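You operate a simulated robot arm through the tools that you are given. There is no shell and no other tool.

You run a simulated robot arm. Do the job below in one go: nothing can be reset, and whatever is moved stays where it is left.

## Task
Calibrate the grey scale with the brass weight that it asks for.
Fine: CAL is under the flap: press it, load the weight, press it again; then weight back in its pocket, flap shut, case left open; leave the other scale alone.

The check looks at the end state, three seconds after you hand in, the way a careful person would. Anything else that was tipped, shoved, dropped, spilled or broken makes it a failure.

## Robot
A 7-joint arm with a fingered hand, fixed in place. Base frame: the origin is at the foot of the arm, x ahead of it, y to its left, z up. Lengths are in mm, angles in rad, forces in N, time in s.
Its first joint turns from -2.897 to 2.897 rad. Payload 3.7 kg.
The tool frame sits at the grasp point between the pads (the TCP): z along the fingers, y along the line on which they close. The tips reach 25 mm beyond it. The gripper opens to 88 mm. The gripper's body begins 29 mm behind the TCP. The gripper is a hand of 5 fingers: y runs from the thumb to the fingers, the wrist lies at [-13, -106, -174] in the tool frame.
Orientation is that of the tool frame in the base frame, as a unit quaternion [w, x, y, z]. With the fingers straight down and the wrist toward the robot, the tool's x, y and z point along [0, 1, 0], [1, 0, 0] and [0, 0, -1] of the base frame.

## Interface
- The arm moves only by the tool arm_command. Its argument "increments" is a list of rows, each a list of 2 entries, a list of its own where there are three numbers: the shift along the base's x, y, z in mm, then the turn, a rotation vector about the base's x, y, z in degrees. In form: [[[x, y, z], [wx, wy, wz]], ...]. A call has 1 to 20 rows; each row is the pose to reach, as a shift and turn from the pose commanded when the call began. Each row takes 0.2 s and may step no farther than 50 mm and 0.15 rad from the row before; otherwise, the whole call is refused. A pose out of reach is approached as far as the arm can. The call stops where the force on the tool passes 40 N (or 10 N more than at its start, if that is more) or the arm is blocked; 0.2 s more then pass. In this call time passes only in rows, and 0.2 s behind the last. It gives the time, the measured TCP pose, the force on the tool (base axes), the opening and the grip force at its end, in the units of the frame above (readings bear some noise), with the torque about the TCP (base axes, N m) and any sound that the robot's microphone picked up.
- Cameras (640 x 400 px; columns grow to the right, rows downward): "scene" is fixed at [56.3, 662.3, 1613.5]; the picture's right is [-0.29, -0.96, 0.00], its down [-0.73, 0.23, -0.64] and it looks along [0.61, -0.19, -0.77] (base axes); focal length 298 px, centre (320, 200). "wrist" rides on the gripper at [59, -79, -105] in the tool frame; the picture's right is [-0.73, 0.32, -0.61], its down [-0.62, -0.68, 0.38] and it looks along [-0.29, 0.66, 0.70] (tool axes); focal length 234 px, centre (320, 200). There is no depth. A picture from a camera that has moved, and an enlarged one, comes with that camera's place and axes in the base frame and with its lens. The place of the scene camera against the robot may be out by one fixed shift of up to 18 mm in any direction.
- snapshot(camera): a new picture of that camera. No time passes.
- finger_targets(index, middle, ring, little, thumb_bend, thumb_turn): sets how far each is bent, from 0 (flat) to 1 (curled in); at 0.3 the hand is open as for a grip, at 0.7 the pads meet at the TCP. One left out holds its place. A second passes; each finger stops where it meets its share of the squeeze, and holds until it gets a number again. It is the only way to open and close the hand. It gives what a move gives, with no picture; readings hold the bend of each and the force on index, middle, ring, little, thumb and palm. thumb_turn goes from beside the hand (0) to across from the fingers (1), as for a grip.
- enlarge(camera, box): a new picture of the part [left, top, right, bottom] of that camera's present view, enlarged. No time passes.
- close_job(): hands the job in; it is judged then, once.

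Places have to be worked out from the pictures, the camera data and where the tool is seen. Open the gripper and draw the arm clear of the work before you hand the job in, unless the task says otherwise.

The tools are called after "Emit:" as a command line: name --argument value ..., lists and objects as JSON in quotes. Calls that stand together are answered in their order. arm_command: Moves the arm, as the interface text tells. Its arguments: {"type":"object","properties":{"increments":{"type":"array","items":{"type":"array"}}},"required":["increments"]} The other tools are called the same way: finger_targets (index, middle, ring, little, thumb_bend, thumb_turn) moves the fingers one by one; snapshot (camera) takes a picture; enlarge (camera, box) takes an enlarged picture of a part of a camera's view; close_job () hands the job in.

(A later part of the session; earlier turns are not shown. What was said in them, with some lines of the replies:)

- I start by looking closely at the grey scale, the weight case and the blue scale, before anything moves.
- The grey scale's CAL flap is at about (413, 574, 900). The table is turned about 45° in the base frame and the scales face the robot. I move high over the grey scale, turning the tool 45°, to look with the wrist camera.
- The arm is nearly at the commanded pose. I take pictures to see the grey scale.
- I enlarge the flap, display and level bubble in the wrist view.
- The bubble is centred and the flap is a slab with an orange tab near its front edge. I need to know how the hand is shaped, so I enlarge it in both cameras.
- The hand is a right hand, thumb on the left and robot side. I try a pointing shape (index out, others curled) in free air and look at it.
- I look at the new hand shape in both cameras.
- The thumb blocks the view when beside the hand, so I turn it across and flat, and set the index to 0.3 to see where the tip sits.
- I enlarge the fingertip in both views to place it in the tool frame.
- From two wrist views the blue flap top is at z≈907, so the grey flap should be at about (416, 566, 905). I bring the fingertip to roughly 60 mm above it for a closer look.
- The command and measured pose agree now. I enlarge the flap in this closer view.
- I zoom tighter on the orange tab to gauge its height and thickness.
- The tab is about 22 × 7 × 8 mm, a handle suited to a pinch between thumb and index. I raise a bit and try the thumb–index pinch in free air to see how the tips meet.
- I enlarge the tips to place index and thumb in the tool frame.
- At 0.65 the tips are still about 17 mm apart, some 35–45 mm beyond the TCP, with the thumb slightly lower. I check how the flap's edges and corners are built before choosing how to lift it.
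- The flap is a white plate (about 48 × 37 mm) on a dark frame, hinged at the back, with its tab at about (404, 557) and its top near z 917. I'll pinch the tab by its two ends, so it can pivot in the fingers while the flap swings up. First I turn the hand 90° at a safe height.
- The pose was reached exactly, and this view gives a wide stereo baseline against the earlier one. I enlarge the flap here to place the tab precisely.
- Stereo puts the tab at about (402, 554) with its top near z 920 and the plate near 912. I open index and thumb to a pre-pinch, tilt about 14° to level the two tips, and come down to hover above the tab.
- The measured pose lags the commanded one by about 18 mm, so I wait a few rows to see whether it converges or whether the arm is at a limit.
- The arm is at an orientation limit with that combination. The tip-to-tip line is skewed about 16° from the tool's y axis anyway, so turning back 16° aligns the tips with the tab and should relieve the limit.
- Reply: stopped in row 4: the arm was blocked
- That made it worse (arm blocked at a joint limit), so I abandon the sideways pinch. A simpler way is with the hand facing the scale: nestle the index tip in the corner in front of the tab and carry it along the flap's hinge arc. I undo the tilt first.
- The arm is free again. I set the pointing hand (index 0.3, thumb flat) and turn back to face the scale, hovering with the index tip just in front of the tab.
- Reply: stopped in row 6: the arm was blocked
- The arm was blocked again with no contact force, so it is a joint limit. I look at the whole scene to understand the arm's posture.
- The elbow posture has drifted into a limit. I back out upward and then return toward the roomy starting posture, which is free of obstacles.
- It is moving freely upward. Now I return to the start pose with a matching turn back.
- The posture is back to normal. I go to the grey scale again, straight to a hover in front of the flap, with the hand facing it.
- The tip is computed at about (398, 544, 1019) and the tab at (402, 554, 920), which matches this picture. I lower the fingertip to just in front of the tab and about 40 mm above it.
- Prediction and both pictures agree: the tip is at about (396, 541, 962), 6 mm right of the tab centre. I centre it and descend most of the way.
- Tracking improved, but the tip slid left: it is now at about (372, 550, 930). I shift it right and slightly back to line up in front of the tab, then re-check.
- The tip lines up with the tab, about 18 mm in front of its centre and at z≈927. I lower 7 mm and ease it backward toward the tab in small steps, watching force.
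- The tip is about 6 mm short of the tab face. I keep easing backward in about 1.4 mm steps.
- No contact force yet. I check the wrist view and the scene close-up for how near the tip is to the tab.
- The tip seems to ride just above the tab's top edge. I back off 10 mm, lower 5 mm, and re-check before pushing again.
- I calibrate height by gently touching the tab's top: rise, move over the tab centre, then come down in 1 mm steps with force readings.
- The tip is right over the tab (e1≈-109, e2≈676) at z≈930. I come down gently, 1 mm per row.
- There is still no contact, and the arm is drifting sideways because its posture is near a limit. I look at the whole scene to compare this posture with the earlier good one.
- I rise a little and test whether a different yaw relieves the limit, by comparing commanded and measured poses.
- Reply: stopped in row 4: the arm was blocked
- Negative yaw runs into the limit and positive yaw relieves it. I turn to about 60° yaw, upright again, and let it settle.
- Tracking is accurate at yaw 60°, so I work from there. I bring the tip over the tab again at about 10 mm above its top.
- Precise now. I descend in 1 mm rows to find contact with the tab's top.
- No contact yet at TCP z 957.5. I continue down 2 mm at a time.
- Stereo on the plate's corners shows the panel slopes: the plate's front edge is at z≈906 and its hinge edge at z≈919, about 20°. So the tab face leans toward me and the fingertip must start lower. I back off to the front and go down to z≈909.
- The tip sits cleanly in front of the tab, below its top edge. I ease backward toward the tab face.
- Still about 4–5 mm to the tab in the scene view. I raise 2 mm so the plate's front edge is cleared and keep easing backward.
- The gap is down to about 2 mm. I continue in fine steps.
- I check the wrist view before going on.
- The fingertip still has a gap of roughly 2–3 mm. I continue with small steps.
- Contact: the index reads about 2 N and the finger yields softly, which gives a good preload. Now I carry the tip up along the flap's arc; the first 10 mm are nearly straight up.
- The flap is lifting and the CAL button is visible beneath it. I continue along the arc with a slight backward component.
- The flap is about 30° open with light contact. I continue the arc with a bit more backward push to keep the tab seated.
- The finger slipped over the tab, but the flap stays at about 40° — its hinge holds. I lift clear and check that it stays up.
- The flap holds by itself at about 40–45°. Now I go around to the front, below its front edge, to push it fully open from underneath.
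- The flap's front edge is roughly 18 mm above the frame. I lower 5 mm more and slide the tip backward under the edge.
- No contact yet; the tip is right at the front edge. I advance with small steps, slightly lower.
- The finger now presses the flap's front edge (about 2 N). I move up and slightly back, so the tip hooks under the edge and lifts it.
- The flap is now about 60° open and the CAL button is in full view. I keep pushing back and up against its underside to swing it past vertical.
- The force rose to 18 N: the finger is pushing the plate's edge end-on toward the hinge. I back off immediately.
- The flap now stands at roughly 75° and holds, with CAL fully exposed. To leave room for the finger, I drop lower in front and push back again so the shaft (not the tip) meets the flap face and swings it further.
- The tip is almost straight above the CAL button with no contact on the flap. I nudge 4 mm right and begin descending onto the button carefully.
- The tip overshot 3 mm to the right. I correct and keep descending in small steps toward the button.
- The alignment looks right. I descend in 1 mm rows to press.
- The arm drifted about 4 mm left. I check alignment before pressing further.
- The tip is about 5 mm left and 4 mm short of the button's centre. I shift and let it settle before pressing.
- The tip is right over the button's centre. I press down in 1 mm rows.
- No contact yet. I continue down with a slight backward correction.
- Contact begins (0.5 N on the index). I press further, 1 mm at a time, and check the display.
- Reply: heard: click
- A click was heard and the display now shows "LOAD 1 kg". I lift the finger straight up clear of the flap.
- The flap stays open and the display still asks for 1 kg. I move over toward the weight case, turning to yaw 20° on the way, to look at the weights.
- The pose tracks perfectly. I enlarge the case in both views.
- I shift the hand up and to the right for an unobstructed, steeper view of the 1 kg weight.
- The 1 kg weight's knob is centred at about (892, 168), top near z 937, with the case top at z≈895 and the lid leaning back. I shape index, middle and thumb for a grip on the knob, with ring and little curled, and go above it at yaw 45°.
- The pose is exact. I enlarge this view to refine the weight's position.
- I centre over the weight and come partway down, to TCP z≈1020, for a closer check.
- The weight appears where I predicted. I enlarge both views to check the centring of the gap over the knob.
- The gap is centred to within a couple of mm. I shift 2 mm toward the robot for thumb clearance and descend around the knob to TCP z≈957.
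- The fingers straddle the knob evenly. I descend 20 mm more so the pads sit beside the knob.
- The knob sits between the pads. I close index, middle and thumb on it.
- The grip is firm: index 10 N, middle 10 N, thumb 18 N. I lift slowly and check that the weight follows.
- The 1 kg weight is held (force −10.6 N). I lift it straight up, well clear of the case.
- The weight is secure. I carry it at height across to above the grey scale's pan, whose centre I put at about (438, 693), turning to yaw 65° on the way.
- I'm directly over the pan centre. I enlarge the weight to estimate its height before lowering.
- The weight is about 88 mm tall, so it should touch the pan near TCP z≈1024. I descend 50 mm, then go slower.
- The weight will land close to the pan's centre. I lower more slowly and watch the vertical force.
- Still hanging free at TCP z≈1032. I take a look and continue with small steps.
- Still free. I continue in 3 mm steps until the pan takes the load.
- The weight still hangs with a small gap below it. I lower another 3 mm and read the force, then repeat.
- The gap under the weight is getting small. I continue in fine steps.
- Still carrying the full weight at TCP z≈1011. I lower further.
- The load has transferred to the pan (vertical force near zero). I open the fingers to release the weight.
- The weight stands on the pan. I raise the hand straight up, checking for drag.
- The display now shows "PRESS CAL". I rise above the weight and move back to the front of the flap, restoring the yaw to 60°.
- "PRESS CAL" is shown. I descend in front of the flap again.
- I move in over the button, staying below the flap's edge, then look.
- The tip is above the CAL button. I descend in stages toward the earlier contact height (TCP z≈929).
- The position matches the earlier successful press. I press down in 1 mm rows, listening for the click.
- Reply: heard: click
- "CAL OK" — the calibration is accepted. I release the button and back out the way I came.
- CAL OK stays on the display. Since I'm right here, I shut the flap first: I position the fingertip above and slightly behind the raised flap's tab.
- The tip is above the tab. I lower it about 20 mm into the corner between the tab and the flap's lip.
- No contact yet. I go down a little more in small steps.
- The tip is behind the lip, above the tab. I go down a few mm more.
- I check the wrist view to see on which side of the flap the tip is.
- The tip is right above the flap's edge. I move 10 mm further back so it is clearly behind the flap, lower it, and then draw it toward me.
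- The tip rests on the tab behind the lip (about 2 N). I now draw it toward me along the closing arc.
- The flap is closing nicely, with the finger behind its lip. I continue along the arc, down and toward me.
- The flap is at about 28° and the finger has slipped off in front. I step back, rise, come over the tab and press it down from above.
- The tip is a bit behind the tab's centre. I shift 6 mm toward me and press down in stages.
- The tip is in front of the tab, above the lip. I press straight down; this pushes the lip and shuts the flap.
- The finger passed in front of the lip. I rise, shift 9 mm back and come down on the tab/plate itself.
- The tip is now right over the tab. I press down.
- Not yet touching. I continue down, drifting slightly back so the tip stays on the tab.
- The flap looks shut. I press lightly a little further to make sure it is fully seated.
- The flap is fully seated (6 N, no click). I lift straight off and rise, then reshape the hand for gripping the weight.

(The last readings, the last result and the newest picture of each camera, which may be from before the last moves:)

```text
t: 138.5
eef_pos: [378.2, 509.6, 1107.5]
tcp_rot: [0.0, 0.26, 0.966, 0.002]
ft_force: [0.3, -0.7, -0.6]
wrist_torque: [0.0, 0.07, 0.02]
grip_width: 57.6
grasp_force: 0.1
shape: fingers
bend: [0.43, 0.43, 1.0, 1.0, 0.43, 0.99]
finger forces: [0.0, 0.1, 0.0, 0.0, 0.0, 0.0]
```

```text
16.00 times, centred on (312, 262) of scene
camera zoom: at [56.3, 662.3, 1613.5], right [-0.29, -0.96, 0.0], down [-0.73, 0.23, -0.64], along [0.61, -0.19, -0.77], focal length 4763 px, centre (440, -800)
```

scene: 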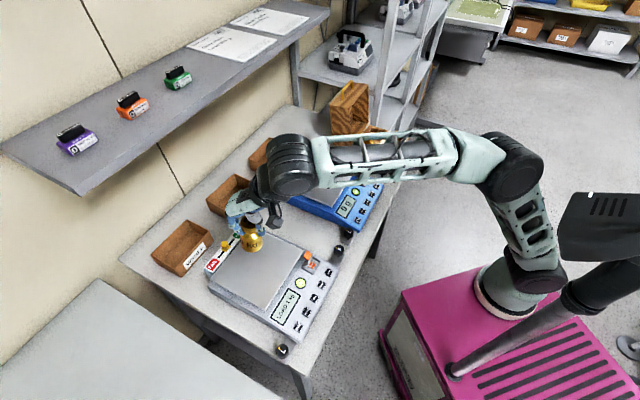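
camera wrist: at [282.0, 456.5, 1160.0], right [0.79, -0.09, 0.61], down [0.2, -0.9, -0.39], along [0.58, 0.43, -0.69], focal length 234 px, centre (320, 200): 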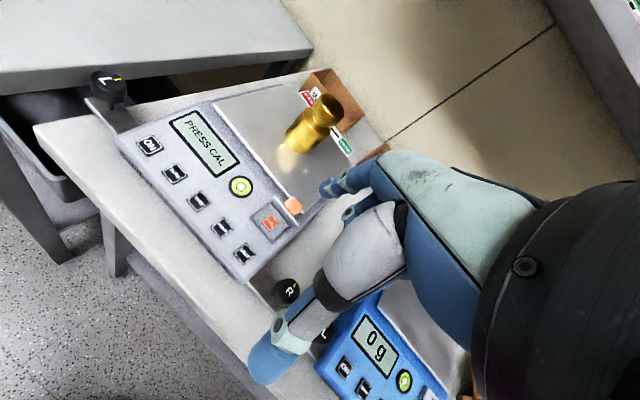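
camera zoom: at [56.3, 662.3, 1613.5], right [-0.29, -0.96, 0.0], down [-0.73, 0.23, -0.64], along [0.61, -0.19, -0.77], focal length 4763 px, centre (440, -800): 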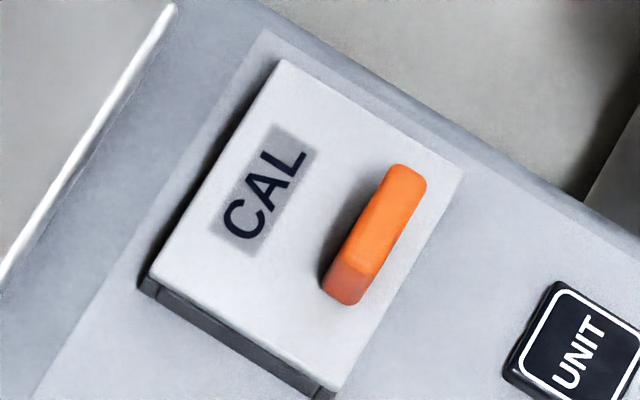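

The flap is shut exactly as at first and the display reads "1000 g". I move over the weight again.

Emit:
arm_command --increments '[[[12, 37, 0], [0, 0, 1]], [[24, 74, 0], [0, 0, 2]], [[36, 111, 0], [0, 0, 3]], [[48, 148, 0], [0, 0, 4]], [[59.8, 185.8, 0], [0, 0, 5]], [[59.8, 185.8, 0], [0, 0, 5]], [[59.8, 185.8, -20], [0, 0, 5]], [[59.8, 185.8, -40], [0, 0, 5]], [[59.8, 185.8, -40], [0, 0, 5]]]'

Emit:
enlarge --camera "wrist" --box '[180, 150, 380, 330]'

Emit:
enlarge --camera "scene" --box '[220, 200, 290, 270]'

```text
t: 140.5
eef_pos: [440.8, 694.2, 1065.5]
tcp_rot: [0.0, 0.217, 0.976, 0.002]
ft_force: [-0.6, -1.1, 0.5]
wrist_torque: [-0.02, 0.0, 0.04]
grip_width: 57.3
grasp_force: 0.0
shape: fingers
bend: [0.43, 0.43, 1.0, 1.0, 0.43, 0.99]
finger forces: [0.0, 0.1, 0.1, 0.1, 0.0, 0.0]
```

```text
2.22 times, centred on (280, 240) of wrist
camera zoom: at [353.7, 646.0, 1172.0], right [0.79, -0.02, 0.61], down [0.27, -0.88, -0.39], along [0.54, 0.47, -0.69], focal length 520 px, centre (409, 111)
```

zoom: 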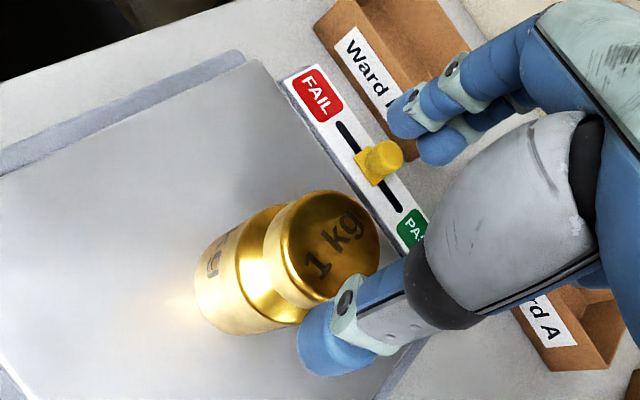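

```text
5.71 times, centred on (255, 235) of scene
camera zoom: at [56.3, 662.3, 1613.5], right [-0.29, -0.96, 0.0], down [-0.73, 0.23, -0.64], along [0.61, -0.19, -0.77], focal length 1701 px, centre (691, 0)
```

zoom: 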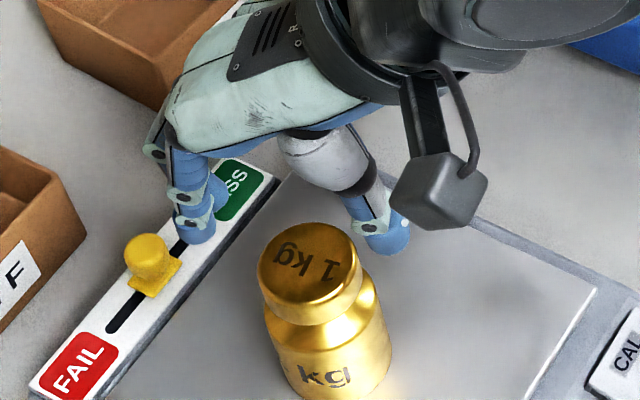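

The hand is lined up as at release. I descend around the knob.

Emit:
arm_command --increments '[[[0, 0, -14], [0, 0, 0]], [[0, 0, -28], [0, 0, 0]], [[0, 0, -40], [0, 0, 0]], [[0, 0, -50], [0, 0, 0]], [[0, 0, -57], [0, 0, 0]], [[0, 0, -57], [0, 0, 0]]]'

Emit:
enlarge --camera "scene" --box '[225, 215, 285, 275]'

Emit:
enlarge --camera "wrist" --box '[200, 160, 380, 320]'

```text
t: 141.9
eef_pos: [437.7, 692.6, 1009.0]
tcp_rot: [0.0, 0.217, 0.976, 0.002]
ft_force: [0.4, -0.7, 0.6]
wrist_torque: [0.01, -0.01, 0.01]
grip_width: 57.5
grasp_force: 0.1
shape: fingers
bend: [0.43, 0.43, 1.0, 1.0, 0.43, 0.99]
finger forces: [0.0, 0.1, 0.0, 0.0, 0.1, 0.1]
```

```text
6.67 times, centred on (255, 245) of scene
camera zoom: at [56.3, 662.3, 1613.5], right [-0.29, -0.96, 0.0], down [-0.73, 0.23, -0.64], along [0.61, -0.19, -0.77], focal length 1984 px, centre (753, -100)
```

zoom: 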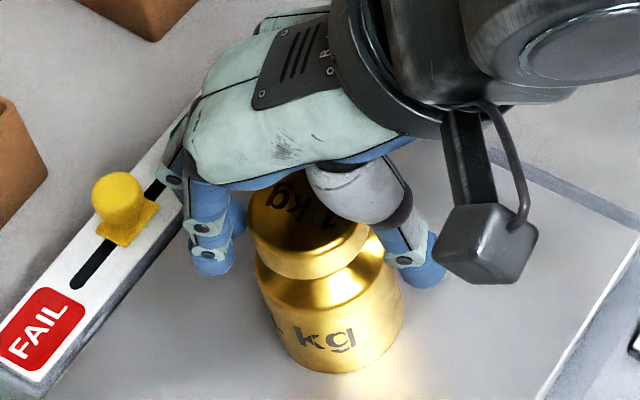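

```text
2.50 times, centred on (290, 240) of wrist
camera zoom: at [351.4, 645.5, 1114.4], right [0.79, -0.02, 0.61], down [0.27, -0.88, -0.39], along [0.54, 0.47, -0.69], focal length 585 px, centre (395, 100)
```

zoom: 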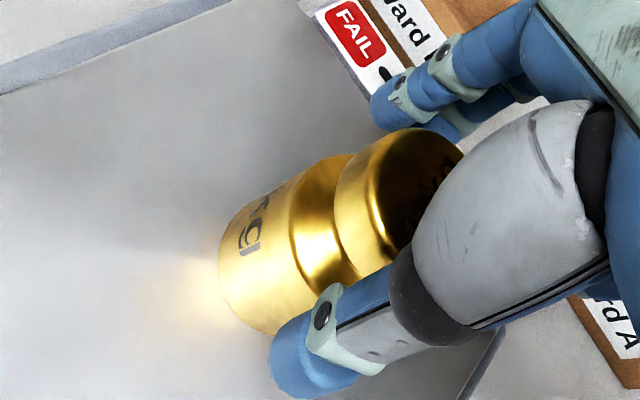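

The knob is between the pads with slightly more room on the thumb side. I bring the thumb in a little first so all contacts meet evenly, then close.

Emit:
finger_targets --thumb_bend 0.47

Emit:
finger_targets --index 0.75 --middle 0.75 --thumb_bend 0.75

Emit:
enlarge --camera "scene" --box '[225, 215, 285, 275]'

Emit:
enlarge --camera "wrist" --box '[200, 160, 380, 320]'

```text
t: 142.9
eef_pos: [438.4, 692.3, 1008.4]
tcp_rot: [-0.001, 0.217, 0.976, 0.002]
ft_force: [-0.6, -0.9, 0.3]
wrist_torque: [-0.03, 0.01, -0.01]
grip_width: 52.8
grasp_force: 0.0
shape: fingers
bend: [0.43, 0.43, 1.0, 1.0, 0.47, 1.0]
finger forces: [0.0, 0.0, 0.1, 0.1, 0.0, 0.1]
```

```text
t: 143.9
eef_pos: [437.6, 693.2, 1008.7]
tcp_rot: [-0.001, 0.217, 0.976, 0.002]
ft_force: [-0.2, 0.9, -0.6]
wrist_torque: [-0.05, 0.02, -0.02]
grip_width: 23.7
grasp_force: 18.4
shape: fingers
bend: [0.72, 0.59, 1.0, 1.0, 0.58, 1.0]
finger forces: [10.0, 9.2, 0.0, 0.0, 17.2, 0.1]
```

```text
6.67 times, centred on (255, 245) of scene
camera zoom: at [56.3, 662.3, 1613.5], right [-0.29, -0.96, 0.0], down [-0.73, 0.23, -0.64], along [0.61, -0.19, -0.77], focal length 1984 px, centre (753, -100)
```

zoom: 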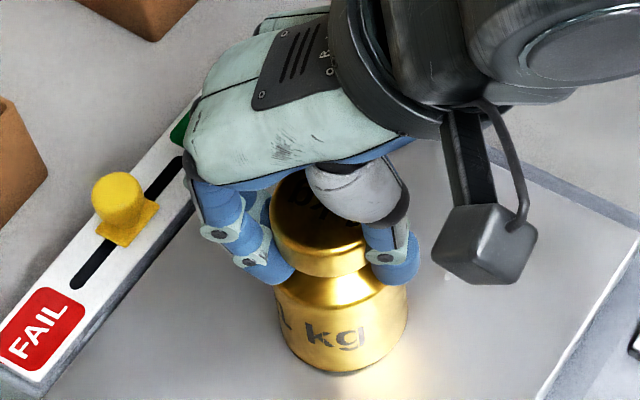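

```text
2.50 times, centred on (290, 240) of wrist
camera zoom: at [351.6, 645.6, 1114.0], right [0.79, -0.02, 0.61], down [0.27, -0.88, -0.39], along [0.54, 0.47, -0.7], focal length 585 px, centre (395, 100)
```

zoom: 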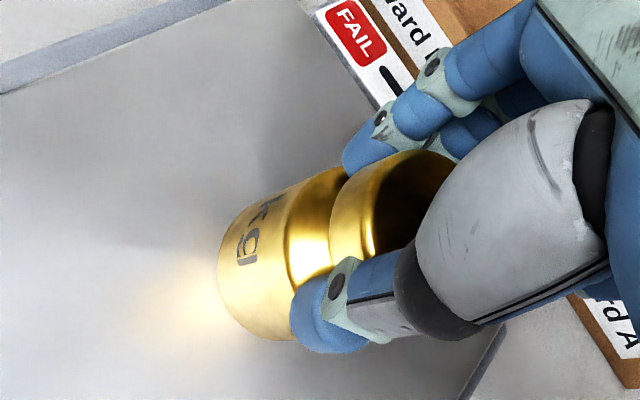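

The grip is the same as before (10 / 9 / 17 N). I lift the weight gently off the pan.

Emit:
arm_command --increments '[[[0, 0, 4], [0, 0, 0]], [[0, 0, 9], [0, 0, 0]], [[0, 0, 16], [0, 0, 0]], [[0, 0, 30], [0, 0, 0]], [[0, 0, 30], [0, 0, 0]]]'

Emit:
enlarge --camera "scene" --box '[220, 205, 300, 285]'

```text
t: 145.1
eef_pos: [438.4, 692.6, 1039.6]
tcp_rot: [0.0, 0.216, 0.976, 0.001]
ft_force: [0.1, 0.0, -9.3]
wrist_torque: [0.0, 0.04, 0.03]
grip_width: 23.5
grasp_force: 19.8
shape: fingers
bend: [0.72, 0.59, 1.0, 1.0, 0.58, 1.0]
finger forces: [10.4, 9.7, 0.0, 0.1, 17.4, 0.1]
```

```text
5.00 times, centred on (260, 245) of scene
camera zoom: at [56.3, 662.3, 1613.5], right [-0.29, -0.96, 0.0], down [-0.73, 0.23, -0.64], along [0.61, -0.19, -0.77], focal length 1488 px, centre (620, -25)
```

zoom: 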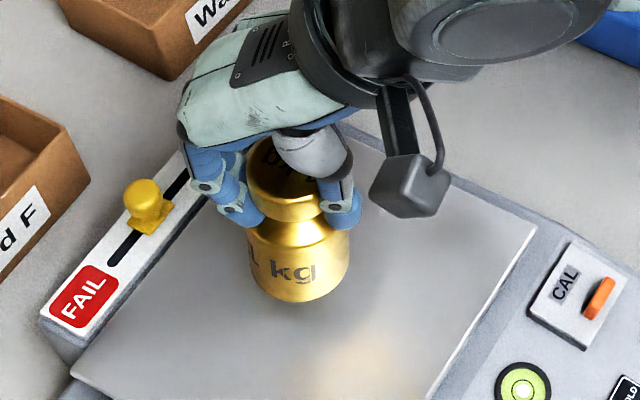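

The weight hangs straight. I raise it and carry it back above the case along the same path.

Emit:
arm_command --increments '[[[0, 0, 30], [0, 0, 0]], [[0, 0, 63], [0, 0, 0]], [[24.1, -28.9, 63], [0, 0, -1.1]], [[48.2, -57.9, 63], [0, 0, -2.2]], [[72.3, -86.8, 63], [0, 0, -3.3]], [[96.4, -115.7, 63], [0, 0, -4.4]], [[120.6, -144.6, 63], [0, 0, -5.6]], [[144.7, -173.6, 63], [0, 0, -6.7]], [[168.8, -202.5, 63], [0, 0, -7.8]], [[192.9, -231.4, 63], [0, 0, -8.9]], [[217, -260.4, 63], [0, 0, -10]], [[241.1, -289.3, 63], [0, 0, -11.1]], [[265.2, -318.2, 63], [0, 0, -12.2]], [[289.3, -347.1, 63], [0, 0, -13.3]], [[313.4, -376.1, 63], [0, 0, -14.4]], [[337.6, -405, 62], [0, 0, -15.6]], [[361.7, -433.9, 60], [0, 0, -16.7]], [[385.8, -462.8, 58], [0, 0, -17.8]], [[409.9, -491.8, 56], [0, 0, -18.9]], [[434, -520.7, 55], [0, 0, -20]]]'

Emit:
snapshot --camera "wrist"

Emit:
enlarge --camera "scene" --box '[330, 50, 430, 170]'

```text
t: 149.3
eef_pos: [872.1, 169.5, 1095.5]
tcp_rot: [-0.001, 0.384, 0.923, 0.001]
ft_force: [-1.1, 0.9, -10.3]
wrist_torque: [0.06, 0.09, 0.01]
grip_width: 22.3
grasp_force: 17.1
shape: fingers
bend: [0.73, 0.6, 1.0, 1.0, 0.58, 1.0]
finger forces: [8.5, 10.3, 0.0, 0.0, 15.3, 0.0]
```

```text
taken
camera wrist: at [775.3, 155.1, 1201.6], right [0.74, -0.29, 0.61], down [-0.04, -0.92, -0.39], along [0.67, 0.26, -0.69], focal length 234 px, centre (320, 200)
```

wrist: 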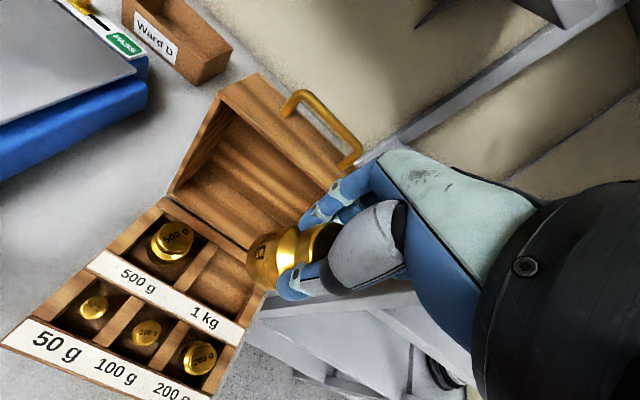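

```text
3.33 times, centred on (380, 110) of scene
camera zoom: at [56.3, 662.3, 1613.5], right [-0.29, -0.96, 0.0], down [-0.73, 0.23, -0.64], along [0.61, -0.19, -0.77], focal length 992 px, centre (120, 500)
```

zoom: 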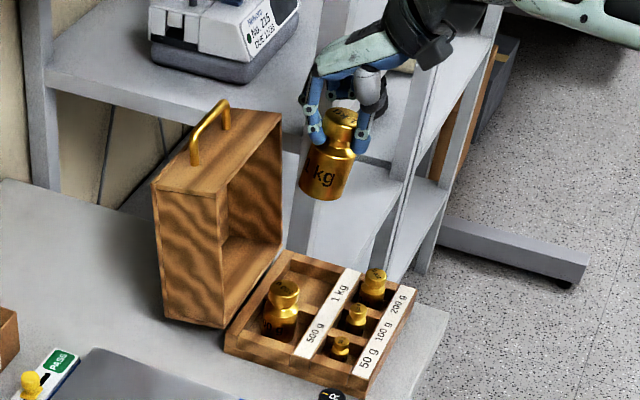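

I check the empty 1 kg pocket in the enlarged views before lowering.

Emit:
enlarge --camera "wrist" --box '[150, 210, 330, 360]'

Emit:
enlarge --camera "scene" --box '[355, 85, 410, 155]'

```text
2.67 times, centred on (240, 285) of wrist
camera zoom: at [775.3, 155.1, 1201.6], right [0.74, -0.29, 0.61], down [-0.04, -0.92, -0.39], along [0.67, 0.26, -0.69], focal length 624 px, centre (533, -27)
```

zoom: 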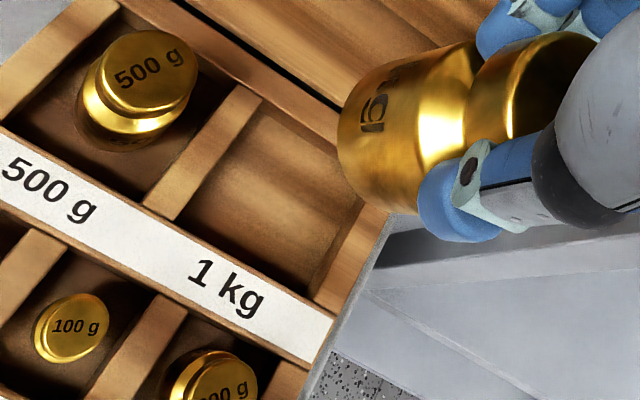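

```text
5.71 times, centred on (382, 120) of scene
camera zoom: at [56.3, 662.3, 1613.5], right [-0.29, -0.96, 0.0], down [-0.73, 0.23, -0.64], along [0.61, -0.19, -0.77], focal length 1701 px, centre (-37, 657)
```

zoom: 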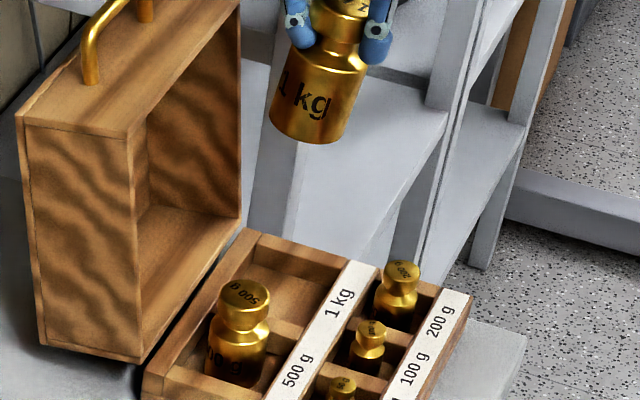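

The pocket (about 71 × 60 mm) is centred near where the weight was lifted out. I lower to just above the rim and check alignment.

Emit:
arm_command --increments '[[[0.3, 1, -20], [0, 0, 0]], [[0.5, 2, -40], [0, 0, 0]], [[0.5, 2, -60], [0, 0, 0]], [[0.5, 2, -80], [0, 0, 0]], [[0.5, 2, -97], [0, 0, 0]], [[0.5, 2, -97], [0, 0, 0]], [[0.5, 2, -97], [0, 0, 0]]]'

Emit:
enlarge --camera "wrist" --box '[180, 160, 360, 320]'

Emit:
enlarge --camera "scene" --box '[355, 90, 405, 140]'

```text
t: 150.9
eef_pos: [874.0, 174.1, 995.0]
tcp_rot: [-0.001, 0.384, 0.923, 0.001]
ft_force: [0.0, -0.3, -10.4]
wrist_torque: [0.01, 0.02, 0.0]
grip_width: 21.6
grasp_force: 16.6
shape: fingers
bend: [0.73, 0.6, 1.0, 1.0, 0.58, 1.0]
finger forces: [8.5, 9.9, 0.0, 0.0, 14.7, 0.0]
```

```text
2.50 times, centred on (270, 240) of wrist
camera zoom: at [776.6, 158.5, 1100.3], right [0.74, -0.29, 0.61], down [-0.04, -0.92, -0.39], along [0.67, 0.26, -0.69], focal length 585 px, centre (445, 100)
```

zoom: 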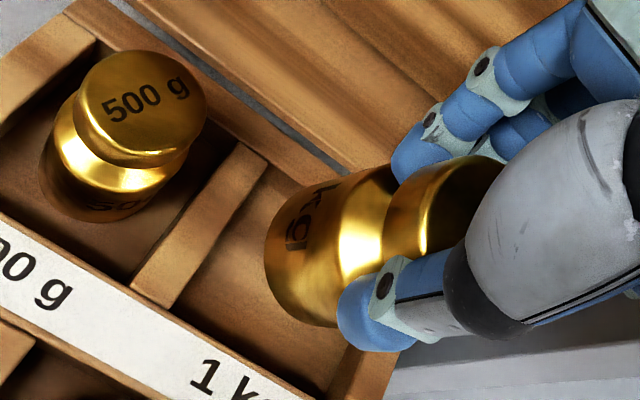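

```text
8.00 times, centred on (380, 115) of scene
camera zoom: at [56.3, 662.3, 1613.5], right [-0.29, -0.96, 0.0], down [-0.73, 0.23, -0.64], along [0.61, -0.19, -0.77], focal length 2381 px, centre (-160, 880)
```

zoom: 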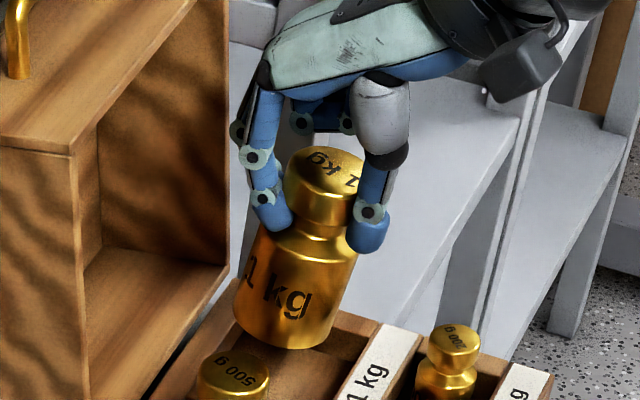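

The weight's bottom is within a few mm of the pocket centre. I trim slightly and lower it into the pocket in small steps, watching forces.

Emit:
arm_command --increments '[[[2, -0.8, -4], [0, 0, 0]], [[2.5, -0.8, -9], [0, 0, 0]], [[2.5, -0.8, -14], [0, 0, 0]], [[2.5, -0.8, -20], [0, 0, 0]], [[2.5, -0.8, -20], [0, 0, 0]]]'

Emit:
enlarge --camera "wrist" --box '[180, 160, 360, 320]'

Emit:
enlarge --camera "scene" --box '[355, 90, 405, 140]'

```text
t: 152.1
eef_pos: [876.4, 172.2, 975.6]
tcp_rot: [0.0, 0.383, 0.924, 0.002]
ft_force: [0.7, 0.1, -9.3]
wrist_torque: [0.04, 0.01, 0.03]
grip_width: 21.6
grasp_force: 16.8
shape: fingers
bend: [0.73, 0.6, 1.0, 1.0, 0.58, 1.0]
finger forces: [8.5, 9.8, 0.0, 0.0, 14.7, 0.0]
```

```text
2.50 times, centred on (270, 240) of wrist
camera zoom: at [779.5, 158.1, 1081.5], right [0.74, -0.29, 0.61], down [-0.04, -0.92, -0.39], along [0.67, 0.26, -0.69], focal length 585 px, centre (445, 100)
```

zoom: 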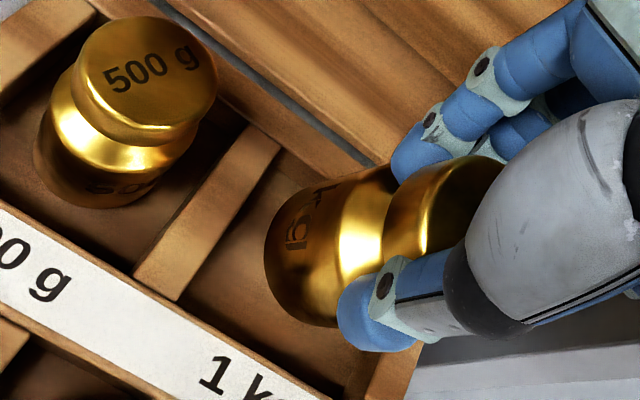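

```text
8.00 times, centred on (380, 115) of scene
camera zoom: at [56.3, 662.3, 1613.5], right [-0.29, -0.96, 0.0], down [-0.73, 0.23, -0.64], along [0.61, -0.19, -0.77], focal length 2381 px, centre (-160, 880)
```

zoom: 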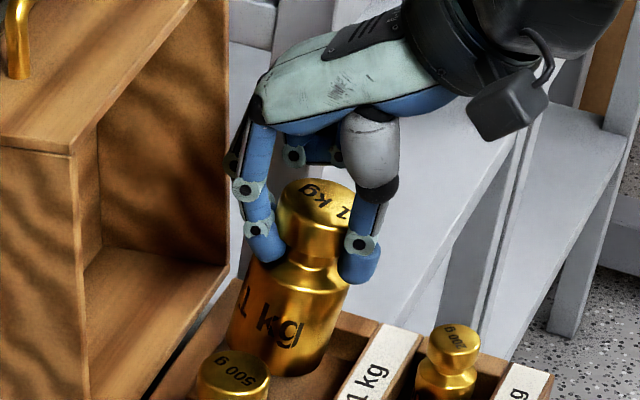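

It is entering the pocket cleanly. I continue down toward TCP z≈955.

Emit:
arm_command --increments '[[[0, 0, -4], [0, 0, 0]], [[0, 0, -8], [0, 0, 0]], [[0, 0, -12], [0, 0, 0]], [[0, 0, -12], [0, 0, 0]]]'

Emit:
arm_command --increments '[[[0, 0, -2], [0, 0, 0]], [[0, 0, -4], [0, 0, 0]], [[0, 0, -4], [0, 0, 0]]]'

Emit:
enlarge --camera "scene" --box '[355, 90, 405, 140]'

```text
t: 153.1
eef_pos: [876.0, 171.8, 962.9]
tcp_rot: [0.0, 0.384, 0.923, 0.002]
ft_force: [-0.1, -0.8, -11.1]
wrist_torque: [0.02, 0.08, 0.01]
grip_width: 21.3
grasp_force: 16.4
shape: fingers
bend: [0.73, 0.6, 1.0, 1.0, 0.58, 1.0]
finger forces: [8.4, 9.8, 0.1, 0.0, 14.6, 0.1]
```

```text
t: 153.9
eef_pos: [877.4, 172.3, 959.4]
tcp_rot: [-0.001, 0.383, 0.924, -0.001]
ft_force: [-0.5, -0.3, -10.8]
wrist_torque: [0.05, 0.08, 0.01]
grip_width: 21.5
grasp_force: 16.5
shape: fingers
bend: [0.73, 0.6, 1.0, 1.0, 0.58, 1.0]
finger forces: [8.4, 9.7, 0.1, 0.1, 14.6, 0.0]
```

```text
8.00 times, centred on (380, 115) of scene
camera zoom: at [56.3, 662.3, 1613.5], right [-0.29, -0.96, 0.0], down [-0.73, 0.23, -0.64], along [0.61, -0.19, -0.77], focal length 2381 px, centre (-160, 880)
```

zoom: 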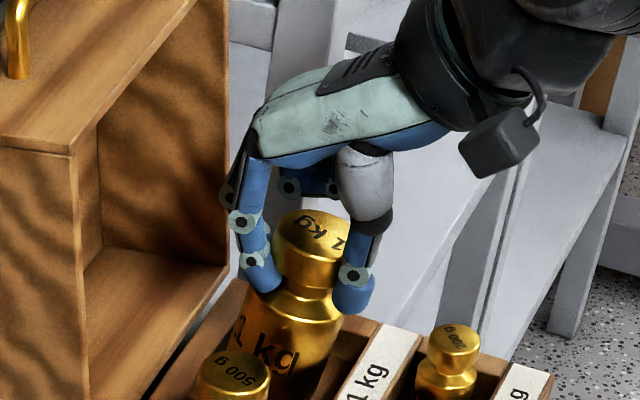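

Still hanging freely at TCP z≈959, deep inside the pocket. I lower the last few millimetres until the floor takes the load.

Emit:
arm_command --increments '[[[0, 0, -1.5], [0, 0, 0]], [[0, 0, -3], [0, 0, 0]], [[0, 0, -3], [0, 0, 0]]]'

Emit:
arm_command --increments '[[[0, 0, -1], [0, 0, 0]], [[0, 0, -2], [0, 0, 0]], [[0, 0, -2], [0, 0, 0]]]'

```text
t: 154.7
eef_pos: [876.3, 173.1, 955.5]
tcp_rot: [-0.001, 0.384, 0.923, 0.001]
ft_force: [-1.0, 0.0, -9.3]
wrist_torque: [0.0, 0.06, 0.0]
grip_width: 21.6
grasp_force: 16.3
shape: fingers
bend: [0.73, 0.6, 1.0, 1.0, 0.58, 1.0]
finger forces: [8.4, 9.8, 0.0, 0.0, 14.5, 0.1]
```

```text
t: 155.5
eef_pos: [876.0, 173.6, 955.3]
tcp_rot: [0.0, 0.384, 0.923, 0.002]
ft_force: [-0.1, 1.4, -3.2]
wrist_torque: [0.01, 0.06, 0.01]
grip_width: 21.0
grasp_force: 17.1
shape: fingers
bend: [0.73, 0.6, 1.0, 1.0, 0.58, 1.0]
finger forces: [8.1, 9.3, 0.2, 0.1, 14.6, 0.0]
```

The floor is taking the load (−3 N left). I lower 1 mm more, then release.

Emit:
arm_command --increments '[[[0, 0, -1], [0, 0, 0]], [[0, 0, -1], [0, 0, 0]]]'

Emit:
finger_targets --index 0.45 --middle 0.45 --thumb_bend 0.45

Emit:
enlarge --camera "scene" --box '[355, 90, 405, 140]'

Emit:
enlarge --camera "wrist" --box '[200, 160, 380, 320]'

```text
t: 156.1
eef_pos: [875.5, 174.2, 954.4]
tcp_rot: [0.0, 0.384, 0.924, 0.002]
ft_force: [-0.2, 3.3, 4.4]
wrist_torque: [-0.02, 0.05, 0.01]
grip_width: 20.7
grasp_force: 15.7
shape: fingers
bend: [0.73, 0.6, 1.0, 1.0, 0.59, 1.0]
finger forces: [7.9, 9.4, 0.1, 0.1, 14.8, 0.1]
```

```text
t: 157.1
eef_pos: [874.8, 173.3, 954.8]
tcp_rot: [0.0, 0.383, 0.924, 0.002]
ft_force: [-0.3, 0.3, -0.5]
wrist_torque: [-0.01, 0.0, 0.02]
grip_width: 51.8
grasp_force: 0.0
shape: fingers
bend: [0.45, 0.45, 1.0, 1.0, 0.45, 0.99]
finger forces: [0.0, 0.0, 0.0, 0.0, 0.0, 0.1]
```

```text
8.00 times, centred on (380, 115) of scene
camera zoom: at [56.3, 662.3, 1613.5], right [-0.29, -0.96, 0.0], down [-0.73, 0.23, -0.64], along [0.61, -0.19, -0.77], focal length 2381 px, centre (-160, 880)
```

zoom: 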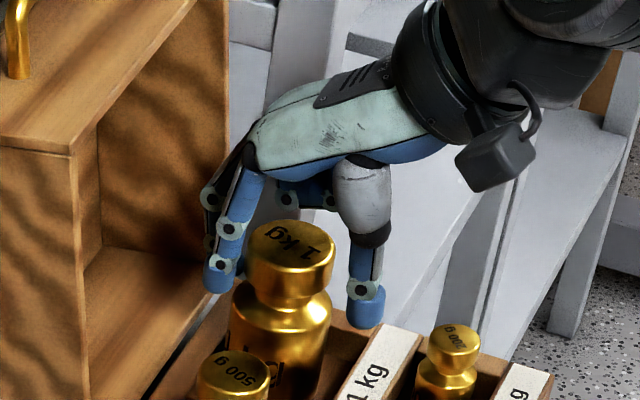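

```text
2.50 times, centred on (290, 240) of wrist
camera zoom: at [778.2, 158.8, 1059.1], right [0.74, -0.29, 0.61], down [-0.04, -0.92, -0.39], along [0.67, 0.26, -0.69], focal length 585 px, centre (395, 100)
```

zoom: 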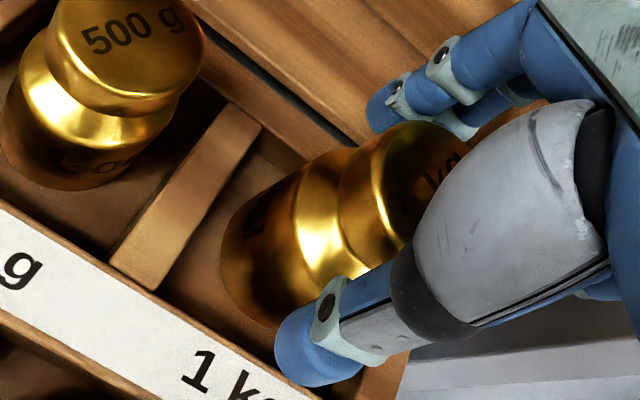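

The weight stands in its pocket and the hand is open around it. I raise straight up.

Emit:
arm_command --increments '[[[0, 0, 6], [0, 0, 0]], [[0, 0, 14], [0, 0, 0]], [[0, 0, 28], [0, 0, 0]], [[0, 0, 50], [0, 0, 0]], [[0, 0, 85], [0, 0, 0]], [[0, 0, 125], [0, 0, 0]], [[0, 0, 150], [0, 0, 0]], [[0, 0, 150], [0, 0, 0]]]'

Emit:
enlarge --camera "scene" --box '[335, 80, 415, 170]'

Emit:
enlarge --camera "wrist" --box '[100, 180, 320, 380]'

```text
t: 158.9
eef_pos: [876.7, 173.4, 1103.7]
tcp_rot: [0.0, 0.384, 0.923, 0.002]
ft_force: [-0.2, -0.6, 0.3]
wrist_torque: [0.01, 0.02, -0.01]
grip_width: 51.8
grasp_force: 0.1
shape: fingers
bend: [0.45, 0.45, 1.0, 1.0, 0.45, 0.99]
finger forces: [0.0, 0.0, 0.0, 0.0, 0.0, 0.0]
```

```text
4.44 times, centred on (375, 125) of scene
camera zoom: at [56.3, 662.3, 1613.5], right [-0.29, -0.96, 0.0], down [-0.73, 0.23, -0.64], along [0.61, -0.19, -0.77], focal length 1323 px, centre (76, 533)
```

zoom: 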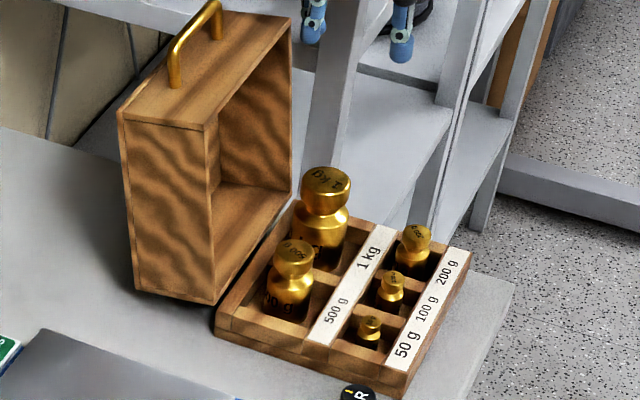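

```text
2.00 times, centred on (210, 280) of wrist
camera zoom: at [778.4, 158.5, 1209.2], right [0.74, -0.29, 0.61], down [-0.04, -0.92, -0.39], along [0.67, 0.26, -0.69], focal length 468 px, centre (540, 40)
```

zoom: 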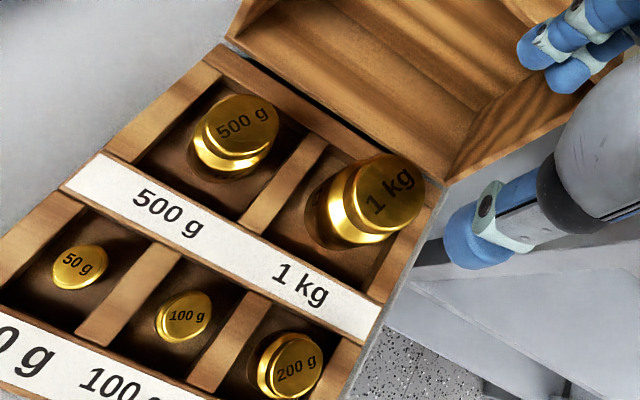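

All weights stand in their pockets and the case is open. I retreat from the table to a clear pose and open the hand.

Emit:
arm_command --increments '[[[-10, 0, 20], [0, 0, -2]], [[-45, -3, 40], [0, 0, -5]], [[-85, -6, 60], [0, 0, -8]], [[-125, -9, 75], [0, 0, -11]], [[-165, -12, 80], [0, 0, -14]], [[-205, -15, 80], [0, 0, -17]], [[-245, -20, 80], [0, 0, -20]], [[-265, -25, 80], [0, 0, -23]], [[-265, -25, 80], [0, 0, -25]]]'

Emit:
finger_targets --index 0.3 --middle 0.3 --ring 0.3 --little 0.3 --thumb_bend 0.3 --thumb_turn 1.0

Emit:
snapshot --camera "scene"

Emit:
enlarge --camera "scene" --box '[190, 215, 350, 365]'

Emit:
enlarge --camera "scene" --box '[270, 70, 430, 250]'

Emit:
enlarge --camera "scene" --box '[300, 250, 325, 275]'

```text
t: 160.9
eef_pos: [611.8, 150.5, 1184.5]
tcp_rot: [0.0, 0.576, 0.818, 0.002]
ft_force: [1.0, 0.3, 0.9]
wrist_torque: [0.02, 0.01, -0.03]
grip_width: 52.0
grasp_force: 0.1
shape: fingers
bend: [0.45, 0.45, 1.0, 1.0, 0.45, 0.99]
finger forces: [0.0, 0.1, 0.0, 0.0, 0.1, 0.0]
```

```text
t: 161.9
eef_pos: [613.1, 151.0, 1184.2]
tcp_rot: [0.0, 0.574, 0.819, 0.001]
ft_force: [0.1, 0.3, -0.7]
wrist_torque: [0.03, -0.01, 0.02]
grip_width: 84.4
grasp_force: 0.0
shape: fingers
bend: [0.3, 0.3, 0.3, 0.3, 0.3, 0.98]
finger forces: [0.0, 0.0, 0.0, 0.0, 0.0, 0.1]
```

```text
taken
```

scene: 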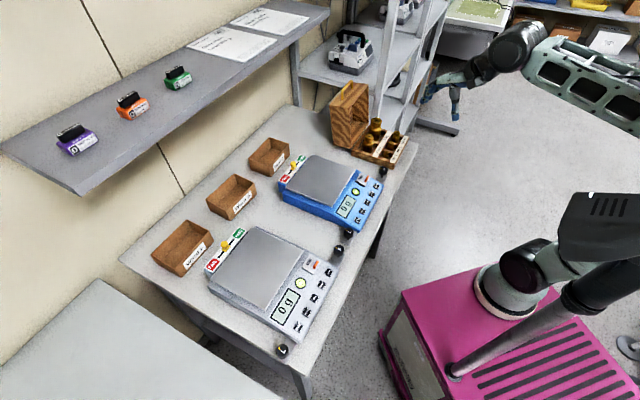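

```text
2.67 times, centred on (270, 290) of scene
camera zoom: at [56.3, 662.3, 1613.5], right [-0.29, -0.96, 0.0], down [-0.73, 0.23, -0.64], along [0.61, -0.19, -0.77], focal length 794 px, centre (453, -40)
```

zoom: 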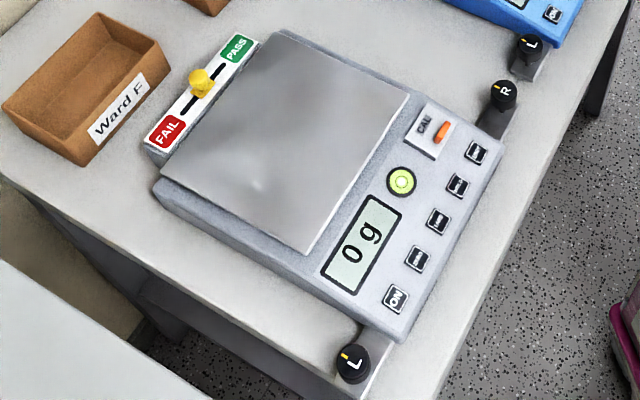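

```text
2.22 times, centred on (350, 160) of scene
camera zoom: at [56.3, 662.3, 1613.5], right [-0.29, -0.96, 0.0], down [-0.73, 0.23, -0.64], along [0.61, -0.19, -0.77], focal length 662 px, centre (253, 289)
```

zoom: 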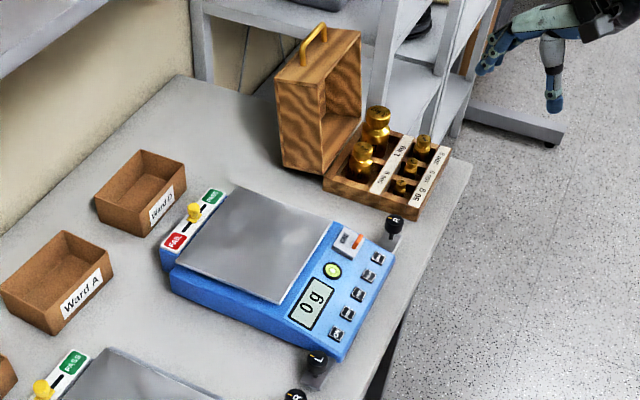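

```text
16.00 times, centred on (312, 262) of scene
camera zoom: at [56.3, 662.3, 1613.5], right [-0.29, -0.96, 0.0], down [-0.73, 0.23, -0.64], along [0.61, -0.19, -0.77], focal length 4763 px, centre (440, -800)
```

zoom: 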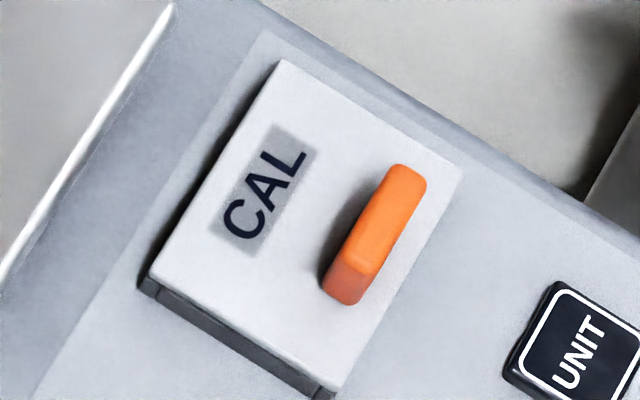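

Everything matches the starting layout. The grey scale reads 0 g after its CAL OK, the flap is shut, the 1 kg weight is in its pocket, the case is open and the blue scale is untouched. The hand is open and clear of the table, so I hand the job in.

Emit:
close_job

```text
The job is handed in.
```

The grey scale is calibrated and the job is handed in. I don't have the result of the check.

- **Calibration:** The first press of CAL brought up "LOAD 1 kg". With the 1 kg brass weight on the pan, the second press gave "CAL OK". The display then read 1000 g with the weight on, and 0 g once it was off.
- **End state:** The 1 kg weight is back in its pocket, the CAL flap is shut and the case is open. The blue scale still reads 0 g, and I never touched it. The hand is open and clear of the table.
- **Flap:** Opening it was not clean. At one point the finger pressed the flap's edge toward its hinge with about 18 N before I backed off. The final pictures show the scale in its original place, with the level bubble centred and the flap closed as before.
- **Order:** I shut the flap before returning the weight, not after as you listed it.
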